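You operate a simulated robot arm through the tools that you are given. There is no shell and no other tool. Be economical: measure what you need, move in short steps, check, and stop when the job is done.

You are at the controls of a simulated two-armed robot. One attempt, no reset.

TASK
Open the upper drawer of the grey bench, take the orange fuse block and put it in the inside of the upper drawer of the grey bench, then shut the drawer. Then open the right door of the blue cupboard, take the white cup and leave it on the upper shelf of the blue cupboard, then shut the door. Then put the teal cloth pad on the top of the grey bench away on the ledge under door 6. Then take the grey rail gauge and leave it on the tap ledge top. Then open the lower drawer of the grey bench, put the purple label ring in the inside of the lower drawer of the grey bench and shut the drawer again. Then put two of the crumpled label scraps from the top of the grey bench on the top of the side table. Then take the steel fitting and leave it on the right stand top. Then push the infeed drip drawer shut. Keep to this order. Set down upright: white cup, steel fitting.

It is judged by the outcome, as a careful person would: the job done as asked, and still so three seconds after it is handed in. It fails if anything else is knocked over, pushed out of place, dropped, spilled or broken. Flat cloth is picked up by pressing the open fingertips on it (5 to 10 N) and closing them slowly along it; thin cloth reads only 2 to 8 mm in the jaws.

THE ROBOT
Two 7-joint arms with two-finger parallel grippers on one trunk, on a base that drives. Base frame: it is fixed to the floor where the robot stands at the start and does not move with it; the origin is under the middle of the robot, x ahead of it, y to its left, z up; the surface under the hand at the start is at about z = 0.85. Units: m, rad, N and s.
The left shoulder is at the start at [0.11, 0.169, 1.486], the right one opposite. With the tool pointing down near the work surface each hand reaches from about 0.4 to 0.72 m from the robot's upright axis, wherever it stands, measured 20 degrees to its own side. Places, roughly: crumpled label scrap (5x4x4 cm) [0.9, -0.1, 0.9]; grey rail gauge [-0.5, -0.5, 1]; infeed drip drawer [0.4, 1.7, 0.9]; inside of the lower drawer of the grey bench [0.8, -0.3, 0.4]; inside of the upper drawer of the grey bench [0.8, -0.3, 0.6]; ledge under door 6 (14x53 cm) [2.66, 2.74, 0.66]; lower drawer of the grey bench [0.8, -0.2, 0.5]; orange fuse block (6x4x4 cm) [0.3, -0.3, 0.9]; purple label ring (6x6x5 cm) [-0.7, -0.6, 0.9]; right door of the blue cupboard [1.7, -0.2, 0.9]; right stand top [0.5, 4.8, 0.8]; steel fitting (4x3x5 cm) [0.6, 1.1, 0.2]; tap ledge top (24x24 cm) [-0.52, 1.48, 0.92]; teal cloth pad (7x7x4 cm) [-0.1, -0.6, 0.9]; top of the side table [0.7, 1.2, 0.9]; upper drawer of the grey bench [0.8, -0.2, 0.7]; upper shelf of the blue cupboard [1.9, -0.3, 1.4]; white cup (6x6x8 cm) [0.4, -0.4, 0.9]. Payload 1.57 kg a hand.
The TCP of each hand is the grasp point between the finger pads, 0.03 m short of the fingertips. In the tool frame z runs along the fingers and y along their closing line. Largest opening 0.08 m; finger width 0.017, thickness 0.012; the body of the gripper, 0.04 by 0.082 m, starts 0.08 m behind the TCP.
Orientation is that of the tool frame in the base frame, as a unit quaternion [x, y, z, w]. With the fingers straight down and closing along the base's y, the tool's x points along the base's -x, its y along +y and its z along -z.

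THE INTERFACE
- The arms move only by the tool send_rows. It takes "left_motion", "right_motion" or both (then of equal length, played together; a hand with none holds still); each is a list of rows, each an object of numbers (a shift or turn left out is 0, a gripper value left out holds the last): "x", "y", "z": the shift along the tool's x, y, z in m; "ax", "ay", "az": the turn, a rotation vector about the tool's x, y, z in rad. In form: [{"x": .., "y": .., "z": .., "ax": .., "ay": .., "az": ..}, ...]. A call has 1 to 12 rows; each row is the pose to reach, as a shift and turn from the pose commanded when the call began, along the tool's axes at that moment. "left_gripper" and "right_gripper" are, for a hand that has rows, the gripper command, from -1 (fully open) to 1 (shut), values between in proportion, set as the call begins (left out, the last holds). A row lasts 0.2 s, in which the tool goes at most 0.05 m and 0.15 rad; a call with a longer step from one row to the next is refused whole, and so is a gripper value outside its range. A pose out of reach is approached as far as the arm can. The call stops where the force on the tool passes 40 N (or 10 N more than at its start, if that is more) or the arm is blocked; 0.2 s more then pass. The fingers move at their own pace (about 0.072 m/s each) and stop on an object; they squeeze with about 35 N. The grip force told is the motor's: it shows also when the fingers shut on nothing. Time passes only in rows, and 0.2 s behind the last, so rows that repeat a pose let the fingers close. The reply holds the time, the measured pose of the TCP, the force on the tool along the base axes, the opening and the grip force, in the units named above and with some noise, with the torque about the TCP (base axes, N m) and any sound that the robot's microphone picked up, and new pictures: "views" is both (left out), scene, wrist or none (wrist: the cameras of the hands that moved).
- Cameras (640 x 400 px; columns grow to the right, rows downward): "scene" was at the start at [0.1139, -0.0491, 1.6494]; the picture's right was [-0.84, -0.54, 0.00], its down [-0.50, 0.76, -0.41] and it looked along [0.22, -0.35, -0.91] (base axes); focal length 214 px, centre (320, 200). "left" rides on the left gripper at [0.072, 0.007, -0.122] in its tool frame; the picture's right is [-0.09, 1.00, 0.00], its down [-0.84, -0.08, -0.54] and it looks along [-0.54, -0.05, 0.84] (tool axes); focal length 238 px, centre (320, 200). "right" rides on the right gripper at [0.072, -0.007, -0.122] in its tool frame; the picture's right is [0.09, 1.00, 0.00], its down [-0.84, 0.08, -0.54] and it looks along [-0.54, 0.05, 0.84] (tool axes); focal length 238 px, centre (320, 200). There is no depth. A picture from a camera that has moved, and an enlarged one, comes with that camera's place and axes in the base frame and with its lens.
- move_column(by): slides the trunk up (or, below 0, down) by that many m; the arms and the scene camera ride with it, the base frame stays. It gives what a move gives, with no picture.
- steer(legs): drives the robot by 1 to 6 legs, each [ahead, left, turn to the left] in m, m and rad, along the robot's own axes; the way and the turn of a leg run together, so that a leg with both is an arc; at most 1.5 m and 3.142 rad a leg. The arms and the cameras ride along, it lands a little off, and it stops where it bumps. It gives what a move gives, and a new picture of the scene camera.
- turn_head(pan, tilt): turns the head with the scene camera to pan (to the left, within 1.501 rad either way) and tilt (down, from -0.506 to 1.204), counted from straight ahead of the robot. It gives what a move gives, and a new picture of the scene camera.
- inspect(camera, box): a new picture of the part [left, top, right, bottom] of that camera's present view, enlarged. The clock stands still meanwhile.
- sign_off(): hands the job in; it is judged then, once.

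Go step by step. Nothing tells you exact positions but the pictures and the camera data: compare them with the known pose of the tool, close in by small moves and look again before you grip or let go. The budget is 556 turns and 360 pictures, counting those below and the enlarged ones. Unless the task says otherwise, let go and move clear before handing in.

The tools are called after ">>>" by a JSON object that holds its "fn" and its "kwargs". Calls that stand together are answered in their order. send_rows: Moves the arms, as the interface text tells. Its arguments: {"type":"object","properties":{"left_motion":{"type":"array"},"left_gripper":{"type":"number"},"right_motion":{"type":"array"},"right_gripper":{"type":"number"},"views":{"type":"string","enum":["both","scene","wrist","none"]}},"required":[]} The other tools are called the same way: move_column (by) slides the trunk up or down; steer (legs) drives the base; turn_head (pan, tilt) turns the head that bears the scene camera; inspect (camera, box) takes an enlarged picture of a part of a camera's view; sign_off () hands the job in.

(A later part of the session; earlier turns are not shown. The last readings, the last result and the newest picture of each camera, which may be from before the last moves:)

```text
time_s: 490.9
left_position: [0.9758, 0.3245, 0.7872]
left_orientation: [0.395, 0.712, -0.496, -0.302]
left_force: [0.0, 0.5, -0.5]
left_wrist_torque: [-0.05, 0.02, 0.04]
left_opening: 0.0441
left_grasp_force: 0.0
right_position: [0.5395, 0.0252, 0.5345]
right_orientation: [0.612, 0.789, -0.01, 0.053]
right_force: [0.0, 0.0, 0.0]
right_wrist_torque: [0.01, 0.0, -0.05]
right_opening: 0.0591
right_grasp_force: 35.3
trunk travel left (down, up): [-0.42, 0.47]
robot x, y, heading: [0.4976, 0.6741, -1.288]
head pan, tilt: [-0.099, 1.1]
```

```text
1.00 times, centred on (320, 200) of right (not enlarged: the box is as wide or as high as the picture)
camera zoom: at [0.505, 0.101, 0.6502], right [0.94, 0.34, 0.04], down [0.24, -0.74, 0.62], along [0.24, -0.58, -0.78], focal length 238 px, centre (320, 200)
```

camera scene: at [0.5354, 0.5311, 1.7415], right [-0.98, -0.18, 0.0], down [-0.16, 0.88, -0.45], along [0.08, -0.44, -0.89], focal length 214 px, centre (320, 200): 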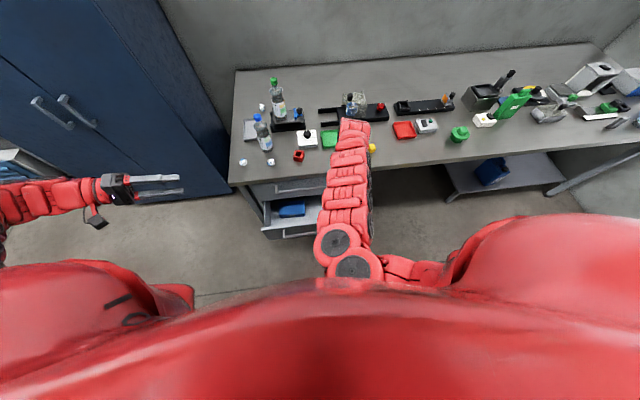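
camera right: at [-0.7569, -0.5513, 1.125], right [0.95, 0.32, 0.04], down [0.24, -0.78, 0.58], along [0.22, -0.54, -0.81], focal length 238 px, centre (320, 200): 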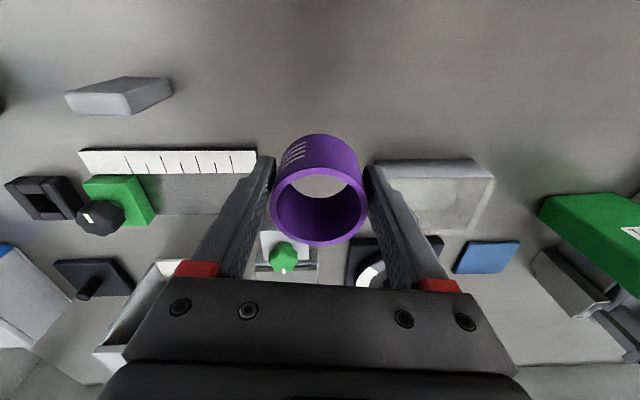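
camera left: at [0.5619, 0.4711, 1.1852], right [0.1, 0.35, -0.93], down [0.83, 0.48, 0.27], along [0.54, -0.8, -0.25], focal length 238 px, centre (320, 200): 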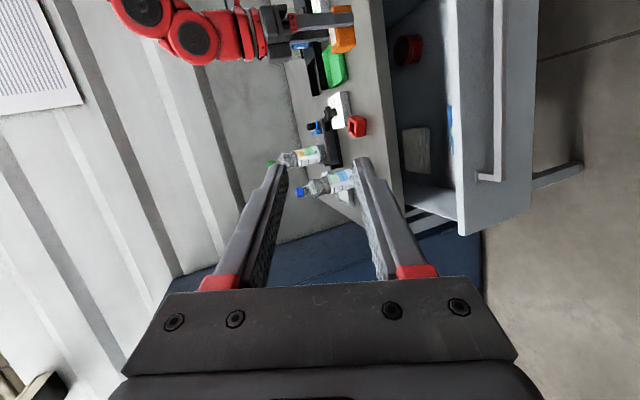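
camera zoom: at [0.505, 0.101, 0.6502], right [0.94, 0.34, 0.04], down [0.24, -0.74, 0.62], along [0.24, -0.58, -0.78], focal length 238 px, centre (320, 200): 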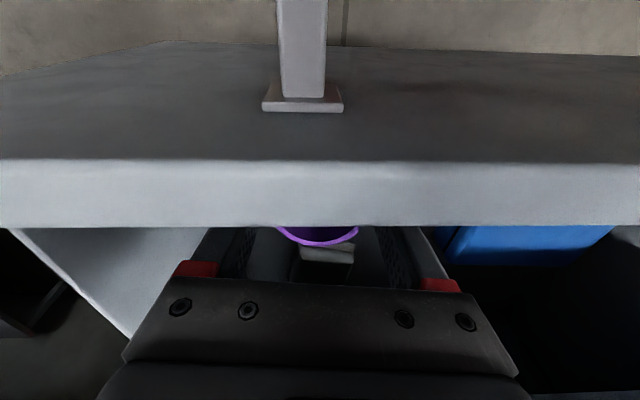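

The camera mount would hit the drawer front on this side, so I raise a bit, turn the wrist 90° so the camera sits sideways, and lower again.

>>> {"fn": "move_column", "kwargs": {"by": 0.17}}

>>> {"fn": "send_rows", "kwargs": {"right_motion": [{"az": 0.14}, {"az": 0.28}, {"az": 0.42}, {"az": 0.56}, {"az": 0.7}, {"az": 0.84}, {"az": 0.98}, {"az": 1.12}, {"az": 1.26}, {"az": 1.4}, {"az": 1.5}], "views": "wrist"}}

```text
time_s: 492.9
left_position: [0.9767, 0.3253, 0.9567]
left_orientation: [0.395, 0.712, -0.495, -0.303]
left_force: [0.4, -0.2, 0.1]
left_wrist_torque: [0.01, -0.01, -0.03]
left_opening: 0.044
left_grasp_force: 0.0
right_position: [0.5386, 0.0249, 0.7041]
right_orientation: [0.613, 0.788, -0.011, 0.051]
right_force: [0.3, 0.1, -0.2]
right_wrist_torque: [-0.02, 0.02, -0.03]
right_opening: 0.0591
right_grasp_force: 35.3
trunk travel left (down, up): [-0.59, 0.3]
robot x, y, heading: [0.499, 0.6738, -1.286]
head pan, tilt: [-0.099, 1.1]
```

```text
time_s: 495.3
left_position: [0.9768, 0.3251, 0.9569]
left_orientation: [0.395, 0.712, -0.496, -0.302]
left_force: [0.5, -0.1, -0.9]
left_wrist_torque: [0.01, 0.02, 0.0]
left_opening: 0.044
left_grasp_force: 0.0
right_position: [0.4877, -0.0056, 0.6749]
right_orientation: [0.864, 0.465, 0.013, 0.195]
right_force: [0.5, 0.3, -0.5]
right_wrist_torque: [0.01, 0.02, 0.02]
right_opening: 0.0592
right_grasp_force: 35.0
right hand out of reach, approached as far as the arm can: row 2, 3, 4, 5, 6, 7, 8, 9, 10, 11
trunk travel left (down, up): [-0.59, 0.3]
robot x, y, heading: [0.497, 0.6773, -1.291]
head pan, tilt: [-0.099, 1.1]
camera right: at [0.4989, 0.0941, 0.7754], right [0.85, -0.42, 0.33], down [-0.52, -0.54, 0.66], along [-0.1, -0.73, -0.67], focal length 238 px, centre (320, 200)
```

right: 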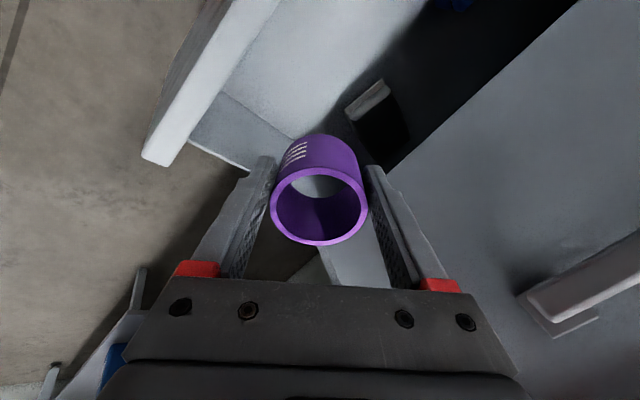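

>>> {"fn": "send_rows", "kwargs": {"right_motion": [{"x": 0.007, "y": 0.005, "z": -0.004, "ax": 0.026, "ay": 0.033, "az": -0.118}, {"x": 0.014, "y": 0.01, "z": -0.0075, "ax": 0.052, "ay": 0.067, "az": -0.236}, {"x": 0.021, "y": 0.0153, "z": -0.0113, "ax": 0.078, "ay": 0.1, "az": -0.354}, {"x": 0.028, "y": 0.0205, "z": -0.015, "ax": 0.105, "ay": 0.133, "az": -0.471}, {"x": 0.035, "y": 0.0256, "z": -0.0188, "ax": 0.131, "ay": 0.166, "az": -0.589}, {"x": 0.042, "y": 0.0307, "z": -0.0225, "ax": 0.157, "ay": 0.2, "az": -0.707}, {"x": 0.049, "y": 0.0358, "z": -0.0263, "ax": 0.183, "ay": 0.233, "az": -0.825}, {"x": 0.049, "y": 0.0358, "z": -0.0263, "ax": 0.183, "ay": 0.233, "az": -0.825}], "views": "wrist"}}

```text
time_s: 497.1
left_position: [0.9764, 0.3245, 0.9561]
left_orientation: [0.394, 0.712, -0.496, -0.303]
left_force: [-0.1, -0.6, 0.5]
left_wrist_torque: [0.0, 0.01, 0.01]
left_opening: 0.0439
left_grasp_force: 0.0
right_position: [0.5409, 0.024, 0.7025]
right_orientation: [0.612, 0.789, -0.01, 0.051]
right_force: [0.3, 0.3, -0.2]
right_wrist_torque: [0.0, -0.03, 0.01]
right_opening: 0.059
right_grasp_force: 35.0
right hand out of reach, approached as far as the arm can: row 1, 2
trunk travel left (down, up): [-0.59, 0.3]
robot x, y, heading: [0.5006, 0.6778, -1.286]
head pan, tilt: [-0.099, 1.1]
camera right: at [0.5081, 0.1005, 0.8174], right [0.94, 0.34, 0.04], down [0.24, -0.74, 0.62], along [0.24, -0.57, -0.78], focal length 238 px, centre (320, 200)
```

right: 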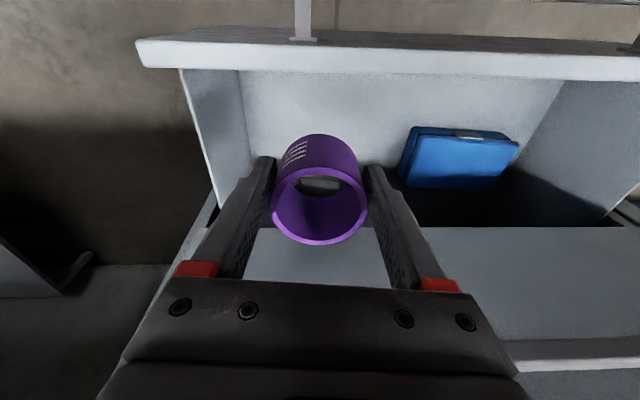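

>>> {"fn": "move_column", "kwargs": {"by": -0.18}}

>>> {"fn": "send_rows", "kwargs": {"right_motion": [{"z": 0.01}, {"z": 0.02}, {"z": 0.03}, {"z": 0.04}], "views": "none"}}

```text
time_s: 499.1
left_position: [0.9776, 0.3254, 0.7757]
left_orientation: [0.394, 0.713, -0.496, -0.302]
left_force: [0.3, 0.3, -0.3]
left_wrist_torque: [-0.01, -0.02, -0.01]
left_opening: 0.044
left_grasp_force: 0.1
right_position: [0.5409, 0.0247, 0.5213]
right_orientation: [0.612, 0.789, -0.01, 0.052]
right_force: [-0.5, -0.4, -0.7]
right_wrist_torque: [0.03, 0.03, -0.01]
right_opening: 0.059
right_grasp_force: 34.6
trunk travel left (down, up): [-0.41, 0.48]
robot x, y, heading: [0.4969, 0.6814, -1.288]
head pan, tilt: [-0.099, 1.1]
```

```text
time_s: 500.1
left_position: [0.9771, 0.3246, 0.776]
left_orientation: [0.395, 0.712, -0.496, -0.302]
left_force: [-0.1, -0.4, -0.7]
left_wrist_torque: [-0.01, -0.03, 0.01]
left_opening: 0.0438
left_grasp_force: 0.1
right_position: [0.544, 0.0222, 0.4802]
right_orientation: [0.612, 0.789, -0.011, 0.051]
right_force: [-0.1, -0.2, -0.5]
right_wrist_torque: [0.0, 0.02, 0.02]
right_opening: 0.0592
right_grasp_force: 35.0
trunk travel left (down, up): [-0.41, 0.48]
robot x, y, heading: [0.5009, 0.6748, -1.289]
head pan, tilt: [-0.099, 1.1]
```

>>> {"fn": "send_rows", "kwargs": {"right_motion": [{"z": 0.006}, {"z": 0.012}, {"z": 0.018}, {"z": 0.024}], "views": "none"}}

```text
time_s: 500.6
left_position: [0.9761, 0.3266, 0.7787]
left_orientation: [0.394, 0.712, -0.497, -0.302]
left_force: [0.9, -0.1, -0.4]
left_wrist_torque: [0.02, -0.01, 0.01]
left_opening: 0.0441
left_grasp_force: 0.0
right_position: [0.5446, 0.0177, 0.4798]
right_orientation: [0.613, 0.788, -0.014, 0.057]
right_force: [1.5, -2.6, 32.5]
right_wrist_torque: [2.29, 1.11, -0.04]
right_opening: 0.0589
right_grasp_force: 35.3
trunk travel left (down, up): [-0.41, 0.48]
robot x, y, heading: [0.4991, 0.6789, -1.292]
head pan, tilt: [-0.099, 1.1]
stopped in row 2 (right hand): the force on the tool passed its limit at 48 N (the readings are from after the stop); the commanded pose is now the measured one
```

The camera mount touches the drawer front with the ring about 1–2 cm above the floor. I ease up a hair and release the ring there.

>>> {"fn": "send_rows", "kwargs": {"right_motion": [{"z": -0.003}, {"z": -0.003}, {"z": -0.003}, {"z": -0.003}], "right_gripper": -0.75, "views": "none"}}

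>>> {"fn": "move_column", "kwargs": {"by": 0.2}}

>>> {"fn": "inspect", "kwargs": {"camera": "right", "box": [0, 0, 640, 400]}}

```text
time_s: 501.6
left_position: [0.9768, 0.3261, 0.7773]
left_orientation: [0.395, 0.712, -0.496, -0.303]
left_force: [-0.5, -0.4, -0.6]
left_wrist_torque: [0.03, 0.01, -0.02]
left_opening: 0.044
left_grasp_force: 0.1
right_position: [0.5449, 0.0193, 0.4807]
right_orientation: [0.613, 0.788, -0.013, 0.054]
right_force: [3.1, 2.3, 12.0]
right_wrist_torque: [0.61, 0.73, -0.21]
right_opening: 0.0699
right_grasp_force: 0.2
trunk travel left (down, up): [-0.41, 0.48]
robot x, y, heading: [0.4985, 0.6739, -1.289]
head pan, tilt: [-0.099, 1.1]
```

```text
time_s: 503.8
left_position: [0.9761, 0.3236, 0.9757]
left_orientation: [0.394, 0.712, -0.496, -0.303]
left_force: [0.8, 0.0, -0.2]
left_wrist_torque: [0.01, 0.0, -0.02]
left_opening: 0.0442
left_grasp_force: 0.0
right_position: [0.5447, 0.0191, 0.6781]
right_orientation: [0.613, 0.788, -0.012, 0.054]
right_force: [0.8, 0.1, -0.3]
right_wrist_torque: [0.01, 0.02, 0.01]
right_opening: 0.0701
right_grasp_force: 0.1
trunk travel left (down, up): [-0.61, 0.28]
robot x, y, heading: [0.4984, 0.6741, -1.292]
head pan, tilt: [-0.099, 1.1]
```

```text
1.00 times, centred on (320, 200) of right (not enlarged: the box is as wide or as high as the picture)
camera zoom: at [0.5118, 0.0958, 0.7934], right [0.94, 0.34, 0.04], down [0.24, -0.74, 0.63], along [0.24, -0.58, -0.78], focal length 238 px, centre (320, 200)
```

zoom: 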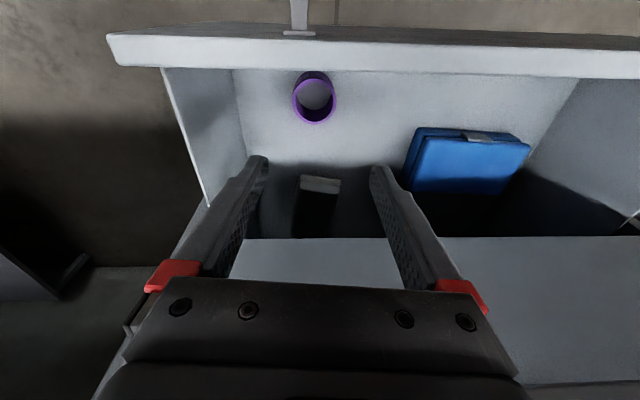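

The ring stands in the drawer. Now back out, pitch the fist forward, lower to the handle and push the drawer shut.

>>> {"fn": "steer", "kwargs": {"legs": [[-0.15, 0.0, 0]]}}

>>> {"fn": "send_rows", "kwargs": {"right_motion": [{"ay": -0.12}, {"ay": -0.24}, {"ay": -0.36}, {"ay": -0.45}, {"ay": -0.45}], "right_gripper": 1, "views": "none"}}

>>> {"fn": "move_column", "kwargs": {"by": -0.1}}

>>> {"fn": "inspect", "kwargs": {"camera": "right", "box": [0, 0, 640, 400]}}

```text
time_s: 504.7
left_position: [0.9692, 0.3562, 0.9763]
left_orientation: [0.393, 0.712, -0.498, -0.301]
left_force: [0.3, 0.1, 0.6]
left_wrist_torque: [-0.01, -0.01, 0.02]
left_opening: 0.0439
left_grasp_force: 0.1
right_position: [0.5365, 0.0481, 0.6803]
right_orientation: [0.613, 0.788, -0.013, 0.055]
right_force: [-0.4, -0.4, -0.6]
right_wrist_torque: [0.0, 0.0, -0.03]
right_opening: 0.07
right_grasp_force: 0.1
trunk travel left (down, up): [-0.61, 0.28]
robot x, y, heading: [0.4899, 0.7072, -1.288]
head pan, tilt: [-0.099, 1.1]
stopped in leg 1: the robot was blocked; the commanded pose is now the measured one
camera scene: at [0.5244, 0.57, 1.4627], right [-0.98, -0.18, 0.0], down [-0.16, 0.88, -0.46], along [0.08, -0.45, -0.89], focal length 214 px, centre (320, 200)
```

scene: 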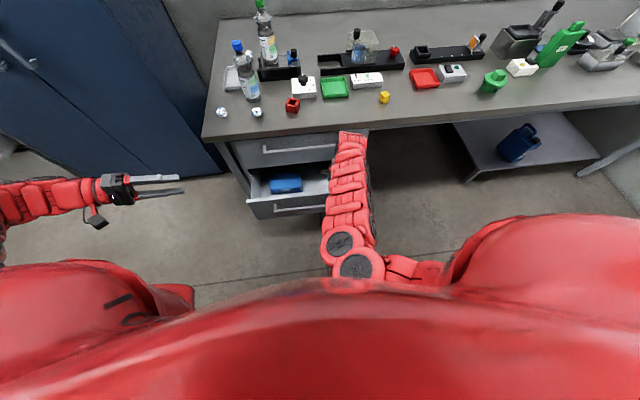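

```text
time_s: 505.9
left_position: [0.968, 0.354, 0.9764]
left_orientation: [0.394, 0.712, -0.496, -0.302]
left_force: [-0.6, 0.1, 0.1]
left_wrist_torque: [-0.02, -0.01, -0.01]
left_opening: 0.0441
left_grasp_force: 0.1
right_position: [0.5423, 0.035, 0.6758]
right_orientation: [0.596, 0.76, -0.133, 0.223]
right_force: [-0.6, 0.1, -0.3]
right_wrist_torque: [0.02, 0.01, 0.0]
right_opening: 0.0
right_grasp_force: 21.0
right hand out of reach, approached as far as the arm can: row 3, 4, 5
trunk travel left (down, up): [-0.61, 0.28]
robot x, y, heading: [0.492, 0.7082, -1.291]
head pan, tilt: [-0.099, 1.1]
```

```text
time_s: 507.3
left_position: [0.9682, 0.3531, 0.8769]
left_orientation: [0.394, 0.712, -0.496, -0.302]
left_force: [0.4, 0.8, -0.1]
left_wrist_torque: [0.03, 0.01, -0.01]
left_opening: 0.0439
left_grasp_force: 0.1
right_position: [0.5429, 0.0347, 0.5754]
right_orientation: [0.596, 0.76, -0.133, 0.223]
right_force: [-0.3, 0.7, 0.5]
right_wrist_torque: [-0.01, 0.01, 0.0]
right_opening: 0.0
right_grasp_force: 21.7
trunk travel left (down, up): [-0.51, 0.38]
robot x, y, heading: [0.4866, 0.7038, -1.288]
head pan, tilt: [-0.099, 1.1]
```

```text
1.00 times, centred on (320, 200) of right (not enlarged: the box is as wide or as high as the picture)
camera zoom: at [0.5, 0.1498, 0.6462], right [0.94, 0.33, 0.02], down [0.14, -0.43, 0.89], along [0.31, -0.84, -0.45], focal length 238 px, centre (320, 200)
```

zoom: 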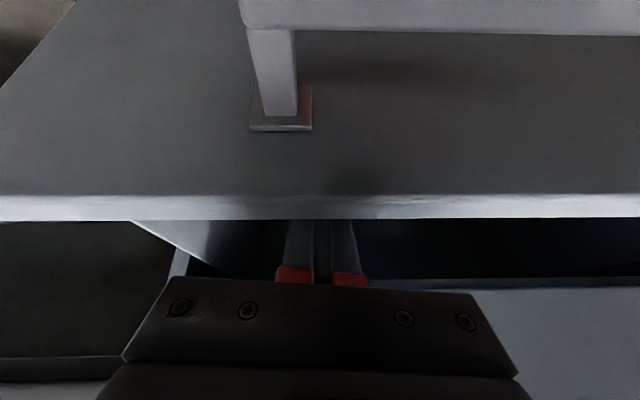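

My base is against the side table here, so I switch to the side-on stance that worked for the upper drawer: lift out, move right, turn left.

>>> {"fn": "move_column", "kwargs": {"by": 0.17}}

>>> {"fn": "steer", "kwargs": {"legs": [[0, -0.42, 0], [0, 0, 0.98]]}}

```text
time_s: 509.2
left_position: [0.97, 0.3535, 1.0468]
left_orientation: [0.394, 0.712, -0.496, -0.303]
left_force: [-0.1, 0.3, 0.2]
left_wrist_torque: [-0.01, 0.02, 0.02]
left_opening: 0.0441
left_grasp_force: 0.0
right_position: [0.5433, 0.0337, 0.7453]
right_orientation: [0.595, 0.761, -0.132, 0.224]
right_force: [0.1, -0.2, 0.3]
right_wrist_torque: [0.01, 0.0, -0.01]
right_opening: 0.0
right_grasp_force: 21.5
trunk travel left (down, up): [-0.68, 0.21]
robot x, y, heading: [0.4916, 0.7048, -1.283]
head pan, tilt: [-0.099, 1.1]
```

```text
time_s: 514.2
left_position: [0.6481, 0.7845, 1.0455]
left_orientation: [0.017, 0.814, -0.58, -0.037]
left_force: [0.2, 0.7, -0.2]
left_wrist_torque: [-0.01, 0.03, -0.03]
left_opening: 0.0441
left_grasp_force: 0.0
right_position: [0.6684, 0.2533, 0.7456]
right_orientation: [0.172, 0.95, -0.013, 0.259]
right_force: [-0.7, -0.7, 0.2]
right_wrist_torque: [0.02, -0.01, -0.01]
right_opening: 0.0001
right_grasp_force: 20.8
trunk travel left (down, up): [-0.68, 0.21]
robot x, y, heading: [0.0864, 0.5888, -0.317]
head pan, tilt: [-0.099, 1.1]
camera scene: at [0.2217, 0.5399, 1.5323], right [-0.41, -0.91, 0.0], down [-0.81, 0.36, -0.45], along [0.41, -0.18, -0.89], focal length 214 px, centre (320, 200)
```

scene: 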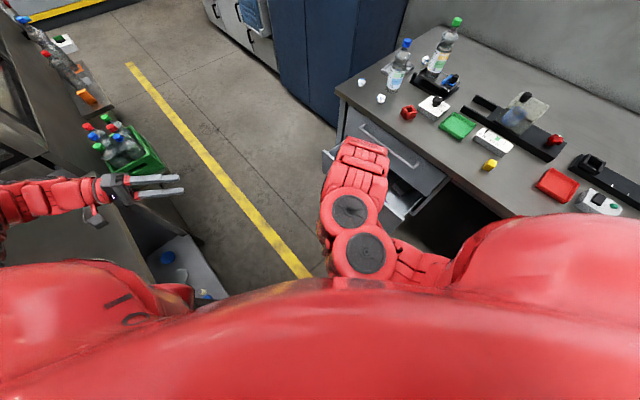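

>>> {"fn": "send_rows", "kwargs": {"right_motion": [{"ax": 0.0454, "ay": 0.0527, "az": -0.1064}, {"ax": 0.0909, "ay": 0.1054, "az": -0.2129}, {"ax": 0.1363, "ay": 0.1581, "az": -0.3193}, {"ax": 0.1817, "ay": 0.2109, "az": -0.4257}, {"ax": 0.2271, "ay": 0.2636, "az": -0.5321}, {"ax": 0.2726, "ay": 0.3163, "az": -0.6386}, {"ax": 0.318, "ay": 0.369, "az": -0.745}, {"ax": 0.318, "ay": 0.369, "az": -0.745}], "views": "none"}}

>>> {"fn": "move_column", "kwargs": {"by": -0.17}}

>>> {"fn": "inspect", "kwargs": {"camera": "right", "box": [0, 0, 640, 400]}}

```text
time_s: 516.0
left_position: [0.6466, 0.7842, 1.0459]
left_orientation: [0.017, 0.814, -0.58, -0.037]
left_force: [-0.2, 0.4, 0.0]
left_wrist_torque: [0.02, 0.03, -0.01]
left_opening: 0.0442
left_grasp_force: 0.1
right_position: [0.6545, 0.2598, 0.7407]
right_orientation: [-0.145, 0.964, -0.222, 0.034]
right_force: [0.4, -0.2, 0.3]
right_wrist_torque: [-0.01, 0.02, 0.01]
right_opening: 0.0
right_grasp_force: 21.4
right hand out of reach, approached as far as the arm can: row 2, 7, 8
trunk travel left (down, up): [-0.68, 0.21]
robot x, y, heading: [0.0855, 0.59, -0.314]
head pan, tilt: [-0.099, 1.1]
```

```text
time_s: 518.0
left_position: [0.6474, 0.7853, 0.8765]
left_orientation: [0.017, 0.814, -0.58, -0.036]
left_force: [-0.2, -1.1, -0.2]
left_wrist_torque: [0.0, 0.01, -0.02]
left_opening: 0.0434
left_grasp_force: 0.1
right_position: [0.6551, 0.2599, 0.57]
right_orientation: [-0.145, 0.964, -0.221, 0.035]
right_force: [-0.8, 0.4, -0.8]
right_wrist_torque: [0.0, -0.03, -0.03]
right_opening: 0.0
right_grasp_force: 20.7
trunk travel left (down, up): [-0.51, 0.38]
robot x, y, heading: [0.0813, 0.5893, -0.315]
head pan, tilt: [-0.099, 1.1]
```

```text
1.00 times, centred on (320, 200) of right (not enlarged: the box is as wide or as high as the picture)
camera zoom: at [0.5721, 0.2828, 0.6846], right [-0.35, 0.83, -0.43], down [0.71, 0.54, 0.46], along [0.61, -0.15, -0.78], focal length 238 px, centre (320, 200)
```

zoom: 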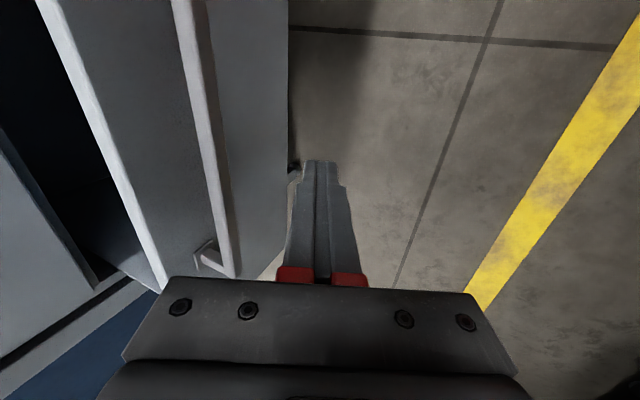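

>>> {"fn": "send_rows", "kwargs": {"right_motion": [{"y": -0.027, "z": 0.013}, {"y": -0.054, "z": 0.026}, {"y": -0.076, "z": 0.037}, {"y": -0.099, "z": 0.048}, {"y": -0.121, "z": 0.059}, {"y": -0.144, "z": 0.07}, {"y": -0.166, "z": 0.08}, {"y": -0.189, "z": 0.091}, {"y": -0.207, "z": 0.1}], "views": "both"}}

```text
time_s: 519.2
left_position: [0.6478, 0.786, 0.8776]
left_orientation: [0.016, 0.813, -0.581, -0.036]
left_force: [0.4, 0.0, -0.6]
left_wrist_torque: [0.01, -0.03, -0.02]
left_opening: 0.0438
left_grasp_force: 0.1
right_position: [0.653, 0.1897, 0.5734]
right_orientation: [-0.148, 0.965, -0.212, 0.032]
right_force: [-0.1, -0.3, -0.3]
right_wrist_torque: [0.01, -0.01, 0.02]
right_opening: 0.0
right_grasp_force: 21.7
right hand out of reach, approached as far as the arm can: row 1, 2, 3, 4, 5, 6
trunk travel left (down, up): [-0.51, 0.38]
robot x, y, heading: [0.0864, 0.5876, -0.321]
head pan, tilt: [-0.099, 1.1]
stopped in row 6 (right hand): the force on the tool passed its limit at 53 N (the readings are from after the stop); the commanded pose is now the measured one
camera scene: at [0.2215, 0.5396, 1.3624], right [-0.41, -0.91, 0.0], down [-0.81, 0.36, -0.45], along [0.41, -0.18, -0.89], focal length 214 px, centre (320, 200)
camera right: at [0.5702, 0.2094, 0.6876], right [-0.36, 0.84, -0.42], down [0.71, 0.53, 0.46], along [0.61, -0.13, -0.78], focal length 238 px, centre (320, 200)
```

scene: 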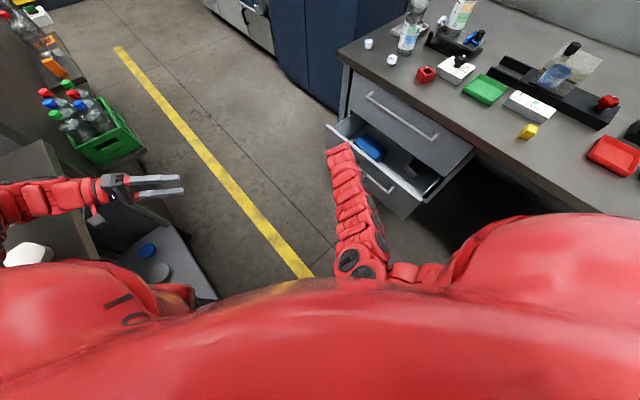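
right: 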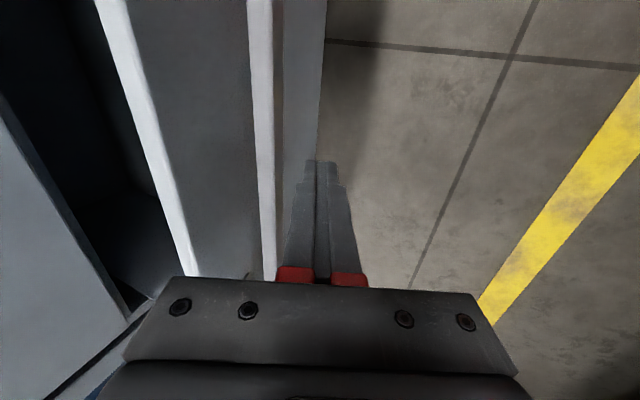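

The arm is at its reach limit; I push using the base instead, moving along the bench normal in small legs.

>>> {"fn": "steer", "kwargs": {"legs": [[0.035, -0.049, 0]]}}

>>> {"fn": "steer", "kwargs": {"legs": [[0.058, -0.082, 0]]}}

```text
time_s: 520.2
left_position: [0.6654, 0.7271, 0.8773]
left_orientation: [0.016, 0.814, -0.579, -0.036]
left_force: [0.6, -0.5, 0.6]
left_wrist_torque: [0.0, -0.02, -0.01]
left_opening: 0.0442
left_grasp_force: 0.2
right_position: [0.6712, 0.1317, 0.5717]
right_orientation: [-0.148, 0.966, -0.211, 0.032]
right_force: [0.2, -0.8, 0.2]
right_wrist_torque: [0.0, -0.03, 0.02]
right_opening: 0.0002
right_grasp_force: 21.0
trunk travel left (down, up): [-0.51, 0.38]
robot x, y, heading: [0.1077, 0.5308, -0.32]
head pan, tilt: [-0.099, 1.1]
camera scene: at [0.2401, 0.4809, 1.3622], right [-0.41, -0.91, 0.0], down [-0.81, 0.36, -0.45], along [0.41, -0.18, -0.89], focal length 214 px, centre (320, 200)
```

scene: 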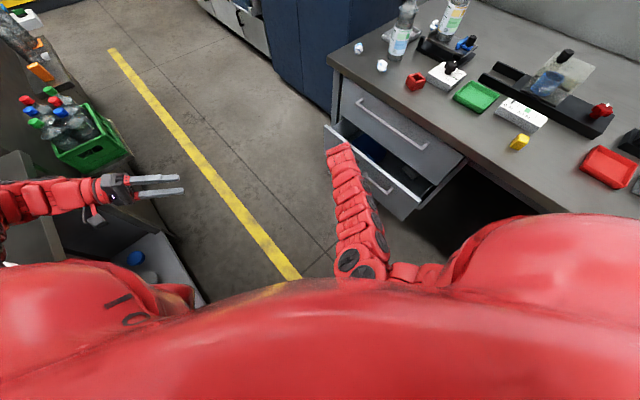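

```text
time_s: 521.3
left_position: [0.6947, 0.6289, 0.8768]
left_orientation: [0.016, 0.814, -0.58, -0.037]
left_force: [0.6, -0.1, -0.4]
left_wrist_torque: [0.0, 0.04, -0.04]
left_opening: 0.0443
left_grasp_force: 0.1
right_position: [0.7005, 0.0338, 0.5732]
right_orientation: [-0.148, 0.966, -0.21, 0.032]
right_force: [0.4, 0.3, 0.8]
right_wrist_torque: [0.0, 0.01, 0.01]
right_opening: 0.0
right_grasp_force: 21.2
trunk travel left (down, up): [-0.51, 0.38]
robot x, y, heading: [0.1336, 0.4355, -0.316]
head pan, tilt: [-0.099, 1.1]
camera scene: at [0.2693, 0.3843, 1.3622], right [-0.41, -0.91, 0.0], down [-0.81, 0.36, -0.45], along [0.41, -0.18, -0.89], focal length 214 px, centre (320, 200)
```

scene: 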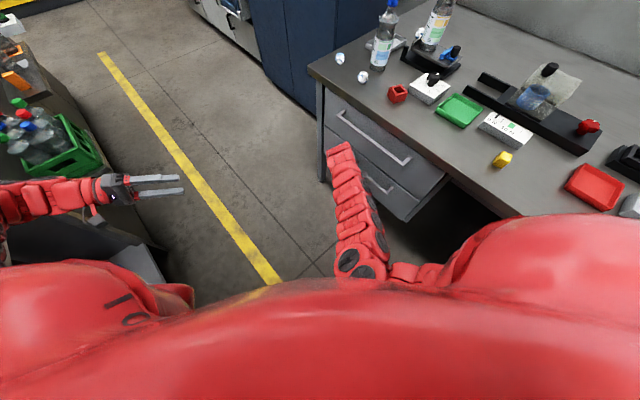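

>>> {"fn": "send_rows", "kwargs": {"right_motion": [{"y": -0.009, "z": 0.004}, {"y": -0.018, "z": 0.0085}, {"y": -0.027, "z": 0.013}, {"y": -0.036, "z": 0.017}], "views": "both"}}

```text
time_s: 522.3
left_position: [0.6939, 0.6312, 0.8763]
left_orientation: [0.017, 0.813, -0.581, -0.036]
left_force: [-0.1, -0.5, -0.3]
left_wrist_torque: [0.01, 0.01, 0.03]
left_opening: 0.0438
left_grasp_force: 0.1
right_position: [0.6966, 0.0232, 0.5694]
right_orientation: [-0.148, 0.966, -0.211, 0.032]
right_force: [-5.1, 4.9, -2.8]
right_wrist_torque: [0.07, 0.06, 0.02]
right_opening: 0.0001
right_grasp_force: 21.2
right hand out of reach, approached as far as the arm can: row 1, 2, 3, 4
trunk travel left (down, up): [-0.51, 0.38]
robot x, y, heading: [0.1363, 0.4352, -0.323]
head pan, tilt: [-0.099, 1.1]
camera scene: at [0.2687, 0.3858, 1.3623], right [-0.41, -0.91, 0.0], down [-0.81, 0.36, -0.45], along [0.41, -0.18, -0.89], focal length 214 px, centre (320, 200)
camera right: at [0.6152, 0.0423, 0.6844], right [-0.36, 0.84, -0.41], down [0.71, 0.53, 0.46], along [0.61, -0.13, -0.78], focal length 238 px, centre (320, 200)
```

scene: 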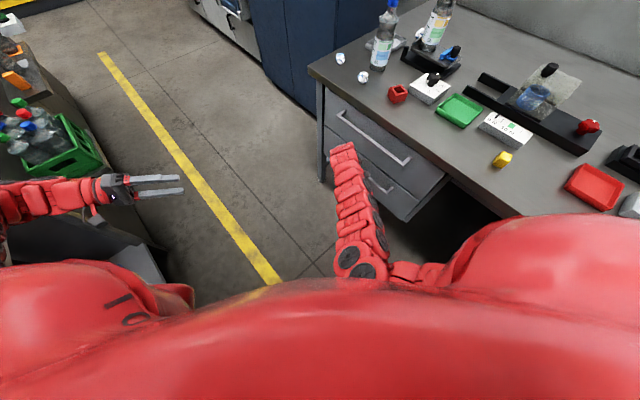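
right: 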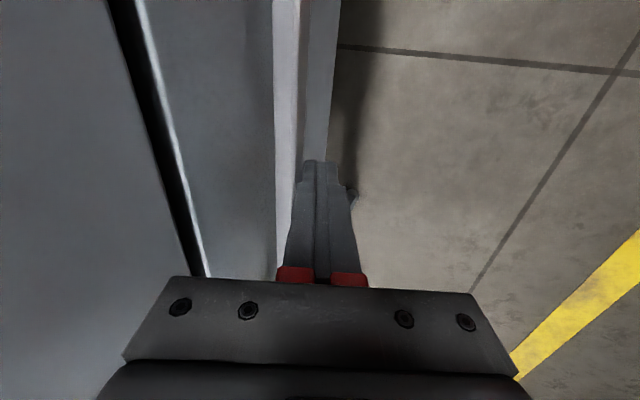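

>>> {"fn": "steer", "kwargs": {"legs": [[0.023, -0.033, 0]]}}

>>> {"fn": "inspect", "kwargs": {"camera": "right", "box": [0, 0, 640, 400]}}

```text
time_s: 523.1
left_position: [0.6965, 0.6228, 0.8766]
left_orientation: [0.017, 0.814, -0.58, -0.035]
left_force: [-0.2, -1.3, -0.1]
left_wrist_torque: [0.01, 0.0, 0.04]
left_opening: 0.0439
left_grasp_force: 0.1
right_position: [0.6973, 0.0204, 0.566]
right_orientation: [-0.15, 0.967, -0.203, 0.029]
right_force: [1.4, 2.2, -0.9]
right_wrist_torque: [0.01, 0.02, 0.05]
right_opening: 0.0
right_grasp_force: 21.8
trunk travel left (down, up): [-0.51, 0.38]
robot x, y, heading: [0.137, 0.4261, -0.32]
head pan, tilt: [-0.099, 1.1]
stopped in leg 1: the force on the tool passed its limit at 61 N (the readings are from after the stop); the commanded pose is now the measured one
camera scene: at [0.2708, 0.3768, 1.3624], right [-0.41, -0.91, 0.0], down [-0.81, 0.36, -0.45], along [0.41, -0.18, -0.89], focal length 214 px, centre (320, 200)
```

scene: 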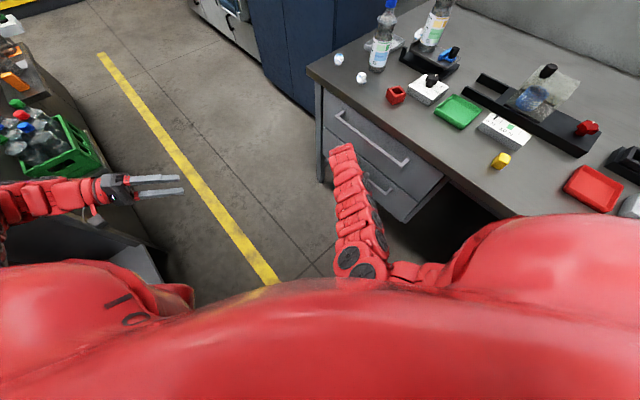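

```text
1.00 times, centred on (320, 200) of right (not enlarged: the box is as wide or as high as the picture)
camera zoom: at [0.6169, 0.0389, 0.6814], right [-0.36, 0.84, -0.4], down [0.71, 0.53, 0.46], along [0.6, -0.12, -0.79], focal length 238 px, centre (320, 200)
```

zoom: 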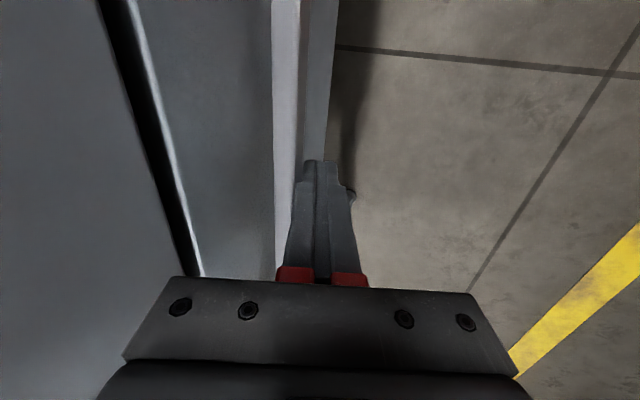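

Both drawers are shut. I back off, raise the trunk and prepare for the label scraps near the bench's far corner.

>>> {"fn": "steer", "kwargs": {"legs": [[-0.07, 0.1, 0]]}}

>>> {"fn": "move_column", "kwargs": {"by": 0.38}}

>>> {"fn": "steer", "kwargs": {"legs": [[0, 0, 0.62], [0.9, 0, 0], [0, 0, -1.57]]}}

>>> {"fn": "turn_head", "kwargs": {"pan": 0.0, "tilt": 0.9}}

```text
time_s: 524.3
left_position: [0.6635, 0.7411, 0.8773]
left_orientation: [0.016, 0.813, -0.58, -0.037]
left_force: [0.1, -0.1, 0.3]
left_wrist_torque: [-0.02, 0.01, 0.02]
left_opening: 0.044
left_grasp_force: 0.0
right_position: [0.6633, 0.137, 0.5652]
right_orientation: [-0.148, 0.967, -0.206, 0.028]
right_force: [-0.5, 0.1, 0.1]
right_wrist_torque: [0.0, -0.03, 0.01]
right_opening: 0.0
right_grasp_force: 20.9
trunk travel left (down, up): [-0.51, 0.38]
robot x, y, heading: [0.1023, 0.5391, -0.322]
head pan, tilt: [-0.099, 1.1]
camera scene: at [0.2368, 0.4966, 1.3624], right [-0.41, -0.91, 0.0], down [-0.81, 0.36, -0.45], along [0.41, -0.19, -0.89], focal length 214 px, centre (320, 200)
```

scene: 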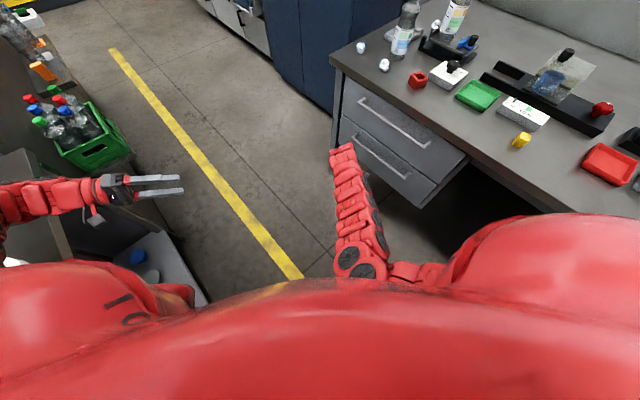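

```text
time_s: 528.0
left_position: [0.6628, 0.7402, 1.2551]
left_orientation: [0.017, 0.813, -0.581, -0.037]
left_force: [-0.2, -0.2, 0.7]
left_wrist_torque: [0.01, -0.04, 0.0]
left_opening: 0.0441
left_grasp_force: 0.0
right_position: [0.6634, 0.1375, 0.9466]
right_orientation: [-0.149, 0.967, -0.204, 0.028]
right_force: [-0.6, -0.6, -0.8]
right_wrist_torque: [0.0, -0.01, 0.0]
right_opening: 0.0
right_grasp_force: 21.0
trunk travel left (down, up): [-0.89, 0.0]
robot x, y, heading: [0.1033, 0.5454, -0.324]
head pan, tilt: [-0.099, 1.1]
```

```text
time_s: 532.9
left_position: [0.989, 1.1996, 1.2551]
left_orientation: [-0.23, 0.78, -0.566, 0.133]
left_force: [-3.6, -7.4, -1.7]
left_wrist_torque: [0.09, -0.02, -0.32]
left_opening: 0.0457
left_grasp_force: 0.5
right_position: [1.3481, 0.7122, 0.9452]
right_orientation: [-0.438, 0.875, -0.186, 0.09]
right_force: [1.0, 0.5, 0.5]
right_wrist_torque: [0.03, 0.0, -0.01]
right_opening: 0.0002
right_grasp_force: 21.8
trunk travel left (down, up): [-0.89, 0.0]
robot x, y, heading: [0.6556, 0.7152, 0.301]
head pan, tilt: [-0.099, 1.1]
stopped in leg 2: the force on the tool passed its limit at 122 N (the readings are from after the stop); the commanded pose is now the measured one
camera scene: at [0.7934, 0.7547, 1.7422], right [0.2, -0.98, 0.0], down [-0.87, -0.18, -0.45], along [0.44, 0.09, -0.89], focal length 214 px, centre (320, 200)
```

scene: 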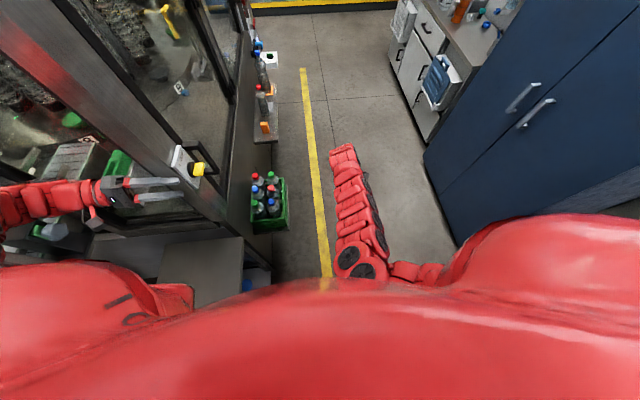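

```text
time_s: 533.6
left_position: [0.9882, 1.1993, 1.2557]
left_orientation: [-0.231, 0.781, -0.565, 0.134]
left_force: [-3.3, -3.1, 0.7]
left_wrist_torque: [0.07, -0.08, -0.14]
left_opening: 0.0449
left_grasp_force: 0.6
right_position: [1.348, 0.7112, 0.9455]
right_orientation: [-0.437, 0.875, -0.186, 0.089]
right_force: [-0.5, 0.6, -1.1]
right_wrist_torque: [0.01, -0.04, 0.01]
right_opening: 0.0002
right_grasp_force: 21.0
trunk travel left (down, up): [-0.89, 0.0]
robot x, y, heading: [0.6582, 0.7144, 0.3]
head pan, tilt: [0.0, 0.901]
camera scene: at [0.8036, 0.7632, 1.7561], right [0.3, -0.95, 0.0], down [-0.75, -0.23, -0.62], along [0.59, 0.18, -0.78], focal length 214 px, centre (320, 200)
```

scene: 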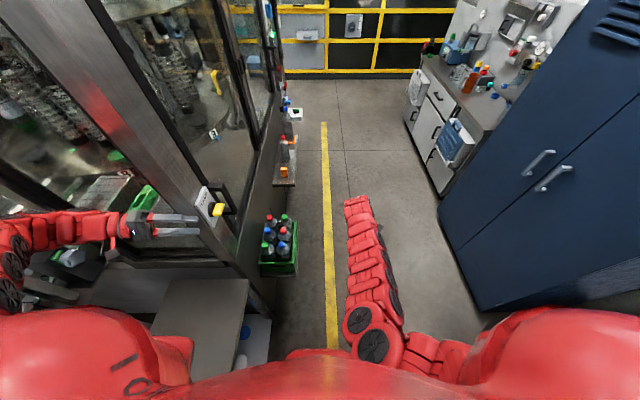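

The left hand bumped the machine; I was too far to that side. I back off and move toward the bench side.

>>> {"fn": "steer", "kwargs": {"legs": [[-0.15, 0, 0], [0, -0.2, 0]]}}

>>> {"fn": "send_rows", "kwargs": {"left_motion": [{"y": 0.014, "z": 0.038}, {"y": 0.027, "z": 0.075}, {"y": 0.04, "z": 0.112}, {"y": 0.054, "z": 0.15}, {"y": 0.068, "z": 0.188}, {"y": 0.081, "z": 0.225}, {"y": 0.095, "z": 0.262}, {"y": 0.108, "z": 0.3}], "views": "none"}}

>>> {"fn": "turn_head", "kwargs": {"pan": 0.8, "tilt": 0.8}}

```text
time_s: 536.2
left_position: [0.9056, 0.9667, 1.2545]
left_orientation: [-0.231, 0.78, -0.566, 0.134]
left_force: [0.1, 0.6, 0.6]
left_wrist_torque: [0.01, -0.02, 0.03]
left_opening: 0.0439
left_grasp_force: 0.2
right_position: [1.264, 0.478, 0.9459]
right_orientation: [-0.437, 0.875, -0.187, 0.089]
right_force: [-0.1, -0.3, 0.2]
right_wrist_torque: [0.01, -0.01, 0.0]
right_opening: 0.0
right_grasp_force: 21.4
trunk travel left (down, up): [-0.89, 0.0]
robot x, y, heading: [0.5734, 0.4808, 0.306]
head pan, tilt: [0.0, 0.901]
camera scene: at [0.7204, 0.5313, 1.7561], right [0.3, -0.95, 0.0], down [-0.75, -0.23, -0.62], along [0.59, 0.18, -0.78], focal length 214 px, centre (320, 200)
```

scene: 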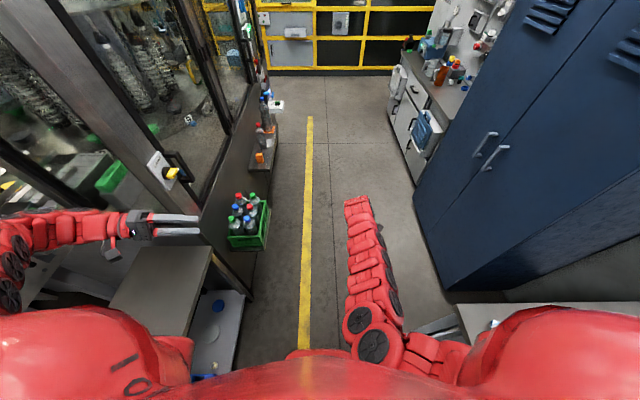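

```text
time_s: 538.0
left_position: [1.0249, 0.7482, 1.0556]
left_orientation: [-0.23, 0.78, -0.566, 0.134]
left_force: [0.4, -0.8, 0.3]
left_wrist_torque: [0.01, 0.02, 0.0]
left_opening: 0.044
left_grasp_force: 0.0
left hand out of reach, approached as far as the arm can: row 2, 3, 4, 5
right_position: [1.2652, 0.476, 0.9463]
right_orientation: [-0.437, 0.875, -0.187, 0.089]
right_force: [-0.3, -0.2, -0.1]
right_wrist_torque: [0.01, 0.0, 0.01]
right_opening: 0.0
right_grasp_force: 21.7
trunk travel left (down, up): [-0.89, 0.0]
robot x, y, heading: [0.5723, 0.4814, 0.301]
head pan, tilt: [0.0, 0.901]
```

```text
time_s: 539.1
left_position: [1.0233, 0.7482, 1.0568]
left_orientation: [-0.23, 0.781, -0.565, 0.134]
left_force: [0.2, -0.3, 0.7]
left_wrist_torque: [0.02, -0.03, 0.0]
left_opening: 0.0441
left_grasp_force: 0.0
right_position: [1.2648, 0.4768, 0.9458]
right_orientation: [-0.437, 0.876, -0.186, 0.089]
right_force: [-0.9, -0.7, 0.5]
right_wrist_torque: [0.0, -0.01, 0.01]
right_opening: 0.0
right_grasp_force: 21.3
trunk travel left (down, up): [-0.89, 0.0]
robot x, y, heading: [0.5701, 0.4803, 0.304]
head pan, tilt: [0.799, 0.799]
camera scene: at [0.6854, 0.5782, 1.764], right [0.89, -0.45, 0.0], down [-0.32, -0.64, -0.7], along [0.32, 0.62, -0.72], focal length 214 px, centre (320, 200)
```

scene: 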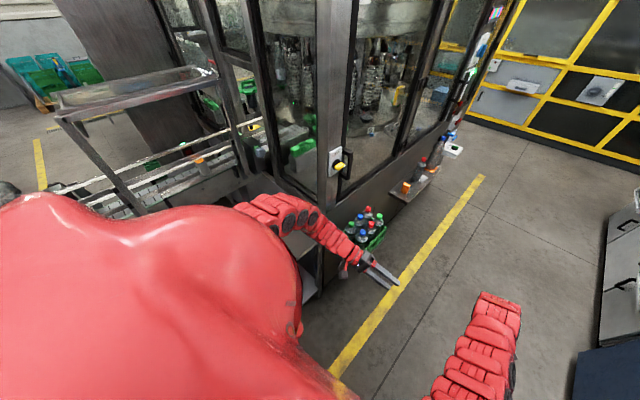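

I straighten and raise the right hand so it clears the bottles before turning to the bench.

>>> {"fn": "send_rows", "kwargs": {"right_motion": [{"x": -0.0128, "y": -0.0216, "z": -0.0313, "ax": -0.0673, "ay": 0.0204, "az": 0.1022}, {"x": -0.0255, "y": -0.0431, "z": -0.0627, "ax": -0.1347, "ay": 0.0408, "az": 0.2043}, {"x": -0.0383, "y": -0.0647, "z": -0.094, "ax": -0.202, "ay": 0.0612, "az": 0.3065}, {"x": -0.0511, "y": -0.0863, "z": -0.1253, "ax": -0.2693, "ay": 0.0816, "az": 0.4087}, {"x": -0.0638, "y": -0.1078, "z": -0.1567, "ax": -0.3367, "ay": 0.102, "az": 0.5108}, {"x": -0.0766, "y": -0.1294, "z": -0.188, "ax": -0.404, "ay": 0.1224, "az": 0.613}, {"x": -0.0766, "y": -0.1294, "z": -0.188, "ax": -0.404, "ay": 0.1224, "az": 0.613}], "right_gripper": -1, "views": "none"}}

```text
time_s: 540.7
left_position: [1.0246, 0.7487, 1.0566]
left_orientation: [-0.23, 0.781, -0.565, 0.134]
left_force: [-0.1, 0.2, 0.7]
left_wrist_torque: [-0.01, -0.01, 0.02]
left_opening: 0.0439
left_grasp_force: 0.1
right_position: [1.2778, 0.4995, 1.1156]
right_orientation: [-0.151, 0.989, -0.001, 0.001]
right_force: [-0.2, 0.0, 0.0]
right_wrist_torque: [0.03, 0.05, -0.02]
right_opening: 0.0801
right_grasp_force: 0.1
right hand out of reach, approached as far as the arm can: row 1, 2, 3, 4, 5, 6, 7
trunk travel left (down, up): [-0.89, 0.0]
robot x, y, heading: [0.5736, 0.4804, 0.301]
head pan, tilt: [0.799, 0.799]
```

>>> {"fn": "send_rows", "kwargs": {"right_motion": [{"x": -0.03, "z": -0.02}, {"x": -0.06, "z": -0.045}, {"x": -0.08, "z": -0.065}, {"x": -0.08, "z": -0.065}], "right_gripper": 1, "views": "none"}}

>>> {"fn": "steer", "kwargs": {"legs": [[0.36, 0, 0], [0, 0, -1.57]]}}

>>> {"fn": "turn_head", "kwargs": {"pan": -0.1, "tilt": 1.0}}

>>> {"fn": "inspect", "kwargs": {"camera": "right", "box": [0, 0, 640, 400]}}

```text
time_s: 541.7
left_position: [1.0246, 0.7498, 1.0566]
left_orientation: [-0.231, 0.781, -0.565, 0.135]
left_force: [-0.2, -0.7, 0.0]
left_wrist_torque: [-0.01, 0.03, -0.01]
left_opening: 0.044
left_grasp_force: 0.1
right_position: [1.2739, 0.5046, 1.15]
right_orientation: [-0.154, 0.988, 0.002, 0.0]
right_force: [-0.3, 0.2, -0.5]
right_wrist_torque: [0.0, 0.0, -0.01]
right_opening: 0.0
right_grasp_force: 20.6
right hand out of reach, approached as far as the arm can: row 1, 2, 3, 4
trunk travel left (down, up): [-0.89, 0.0]
robot x, y, heading: [0.5697, 0.4842, 0.3]
head pan, tilt: [0.799, 0.799]
```

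```text
time_s: 547.8
left_position: [1.1972, 0.1402, 1.057]
left_orientation: [0.385, 0.717, -0.497, -0.302]
left_force: [0.0, -0.1, 0.6]
left_wrist_torque: [0.02, 0.02, 0.0]
left_opening: 0.044
left_grasp_force: 0.0
right_position: [0.955, -0.1119, 1.1499]
right_orientation: [0.585, 0.811, 0.002, 0.001]
right_force: [0.7, 0.7, -0.2]
right_wrist_torque: [-0.02, -0.03, -0.01]
right_opening: 0.0
right_grasp_force: 21.1
trunk travel left (down, up): [-0.89, 0.0]
robot x, y, heading: [0.9243, 0.59, -1.255]
head pan, tilt: [0.799, 0.799]
camera scene: at [1.0219, 0.4795, 1.764], right [-0.44, -0.9, 0.0], down [-0.64, 0.32, -0.7], along [0.63, -0.31, -0.72], focal length 214 px, centre (320, 200)
```

scene: 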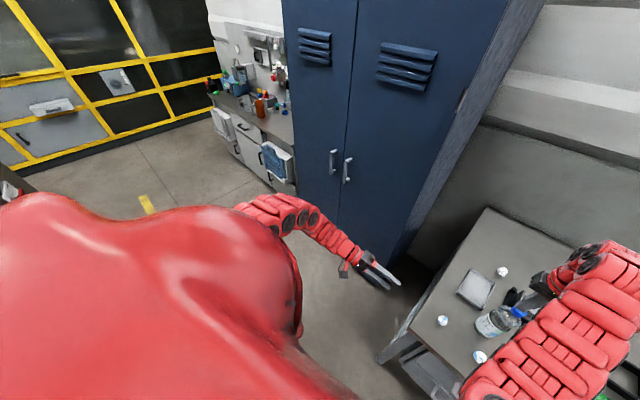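

```text
time_s: 549.0
left_position: [1.198, 0.1411, 1.0571]
left_orientation: [0.385, 0.717, -0.496, -0.302]
left_force: [0.9, -0.6, -0.8]
left_wrist_torque: [0.01, -0.02, -0.02]
left_opening: 0.0438
left_grasp_force: 0.0
right_position: [0.955, -0.1119, 1.1496]
right_orientation: [0.585, 0.811, 0.002, 0.001]
right_force: [0.0, -1.0, 0.6]
right_wrist_torque: [0.0, 0.0, 0.03]
right_opening: 0.0002
right_grasp_force: 21.6
trunk travel left (down, up): [-0.89, 0.0]
robot x, y, heading: [0.9238, 0.5919, -1.258]
head pan, tilt: [-0.099, 1.0]
camera scene: at [0.9643, 0.4469, 1.7489], right [-0.98, -0.21, 0.0], down [-0.18, 0.82, -0.54], along [0.12, -0.53, -0.84], focal length 214 px, centre (320, 200)
```

scene: 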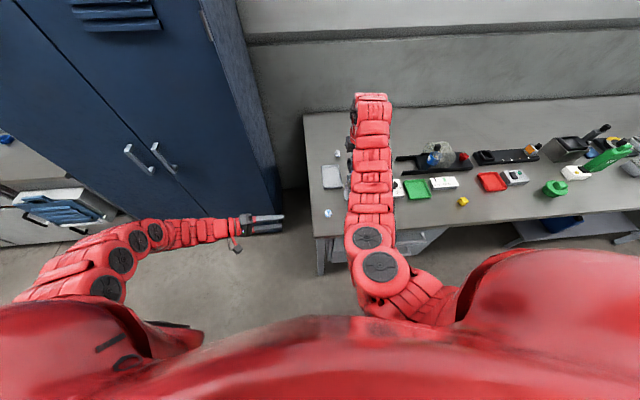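

```text
1.00 times, centred on (320, 200) of right (not enlarged: the box is as wide or as high as the picture)
camera zoom: at [0.9247, -0.0474, 1.2732], right [0.92, 0.4, 0.0], down [0.33, -0.77, 0.54], along [0.22, -0.5, -0.84], focal length 238 px, centre (320, 200)
```

zoom: 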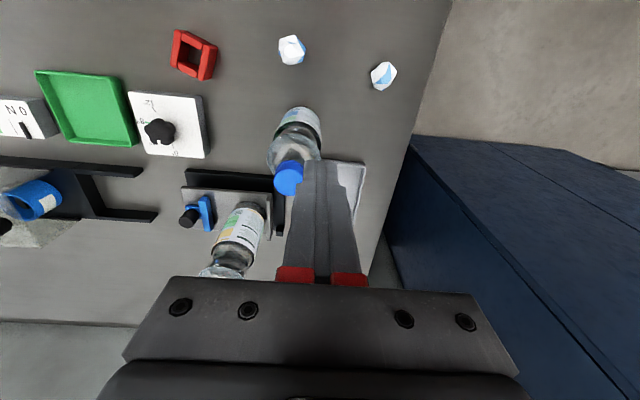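

Both scraps are in view: A at (1.03, -0.04), B at (0.89, -0.07). I move over A, away from the bottle, and descend.

>>> {"fn": "send_rows", "kwargs": {"right_motion": [{"y": 0.046}, {"y": 0.092}, {"x": 0.01, "y": 0.092, "z": 0.035}, {"x": 0.02, "y": 0.092, "z": 0.075}, {"x": 0.035, "y": 0.092, "z": 0.115}, {"x": 0.042, "y": 0.092, "z": 0.155}, {"x": 0.042, "y": 0.092, "z": 0.19}, {"x": 0.042, "y": 0.092, "z": 0.19}], "right_gripper": -1, "views": "wrist"}}

```text
time_s: 550.8
left_position: [1.1959, 0.1408, 1.0569]
left_orientation: [0.385, 0.716, -0.497, -0.302]
left_force: [0.1, 0.0, 0.2]
left_wrist_torque: [-0.03, -0.04, -0.03]
left_opening: 0.0439
left_grasp_force: 0.0
right_position: [1.027, -0.0401, 0.961]
right_orientation: [0.584, 0.812, 0.002, 0.005]
right_force: [0.4, -0.1, 0.3]
right_wrist_torque: [0.0, -0.01, 0.0]
right_opening: 0.0798
right_grasp_force: 0.1
right hand out of reach, approached as far as the arm can: row 1, 2, 3, 4
trunk travel left (down, up): [-0.89, 0.0]
robot x, y, heading: [0.9263, 0.5884, -1.256]
head pan, tilt: [-0.099, 1.0]
camera right: at [0.9958, 0.0239, 1.0844], right [0.91, 0.4, 0.01], down [0.33, -0.77, 0.55], along [0.23, -0.5, -0.84], focal length 238 px, centre (320, 200)
```

right: 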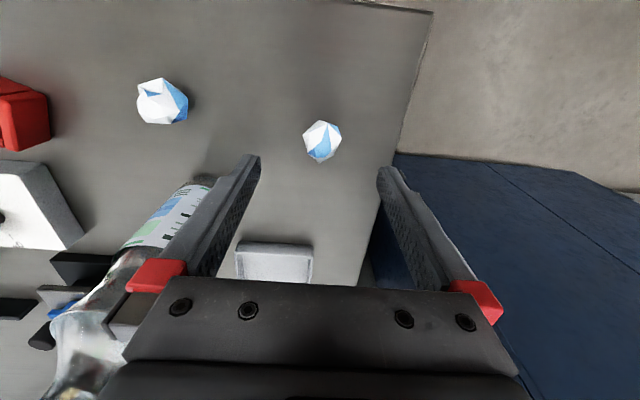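

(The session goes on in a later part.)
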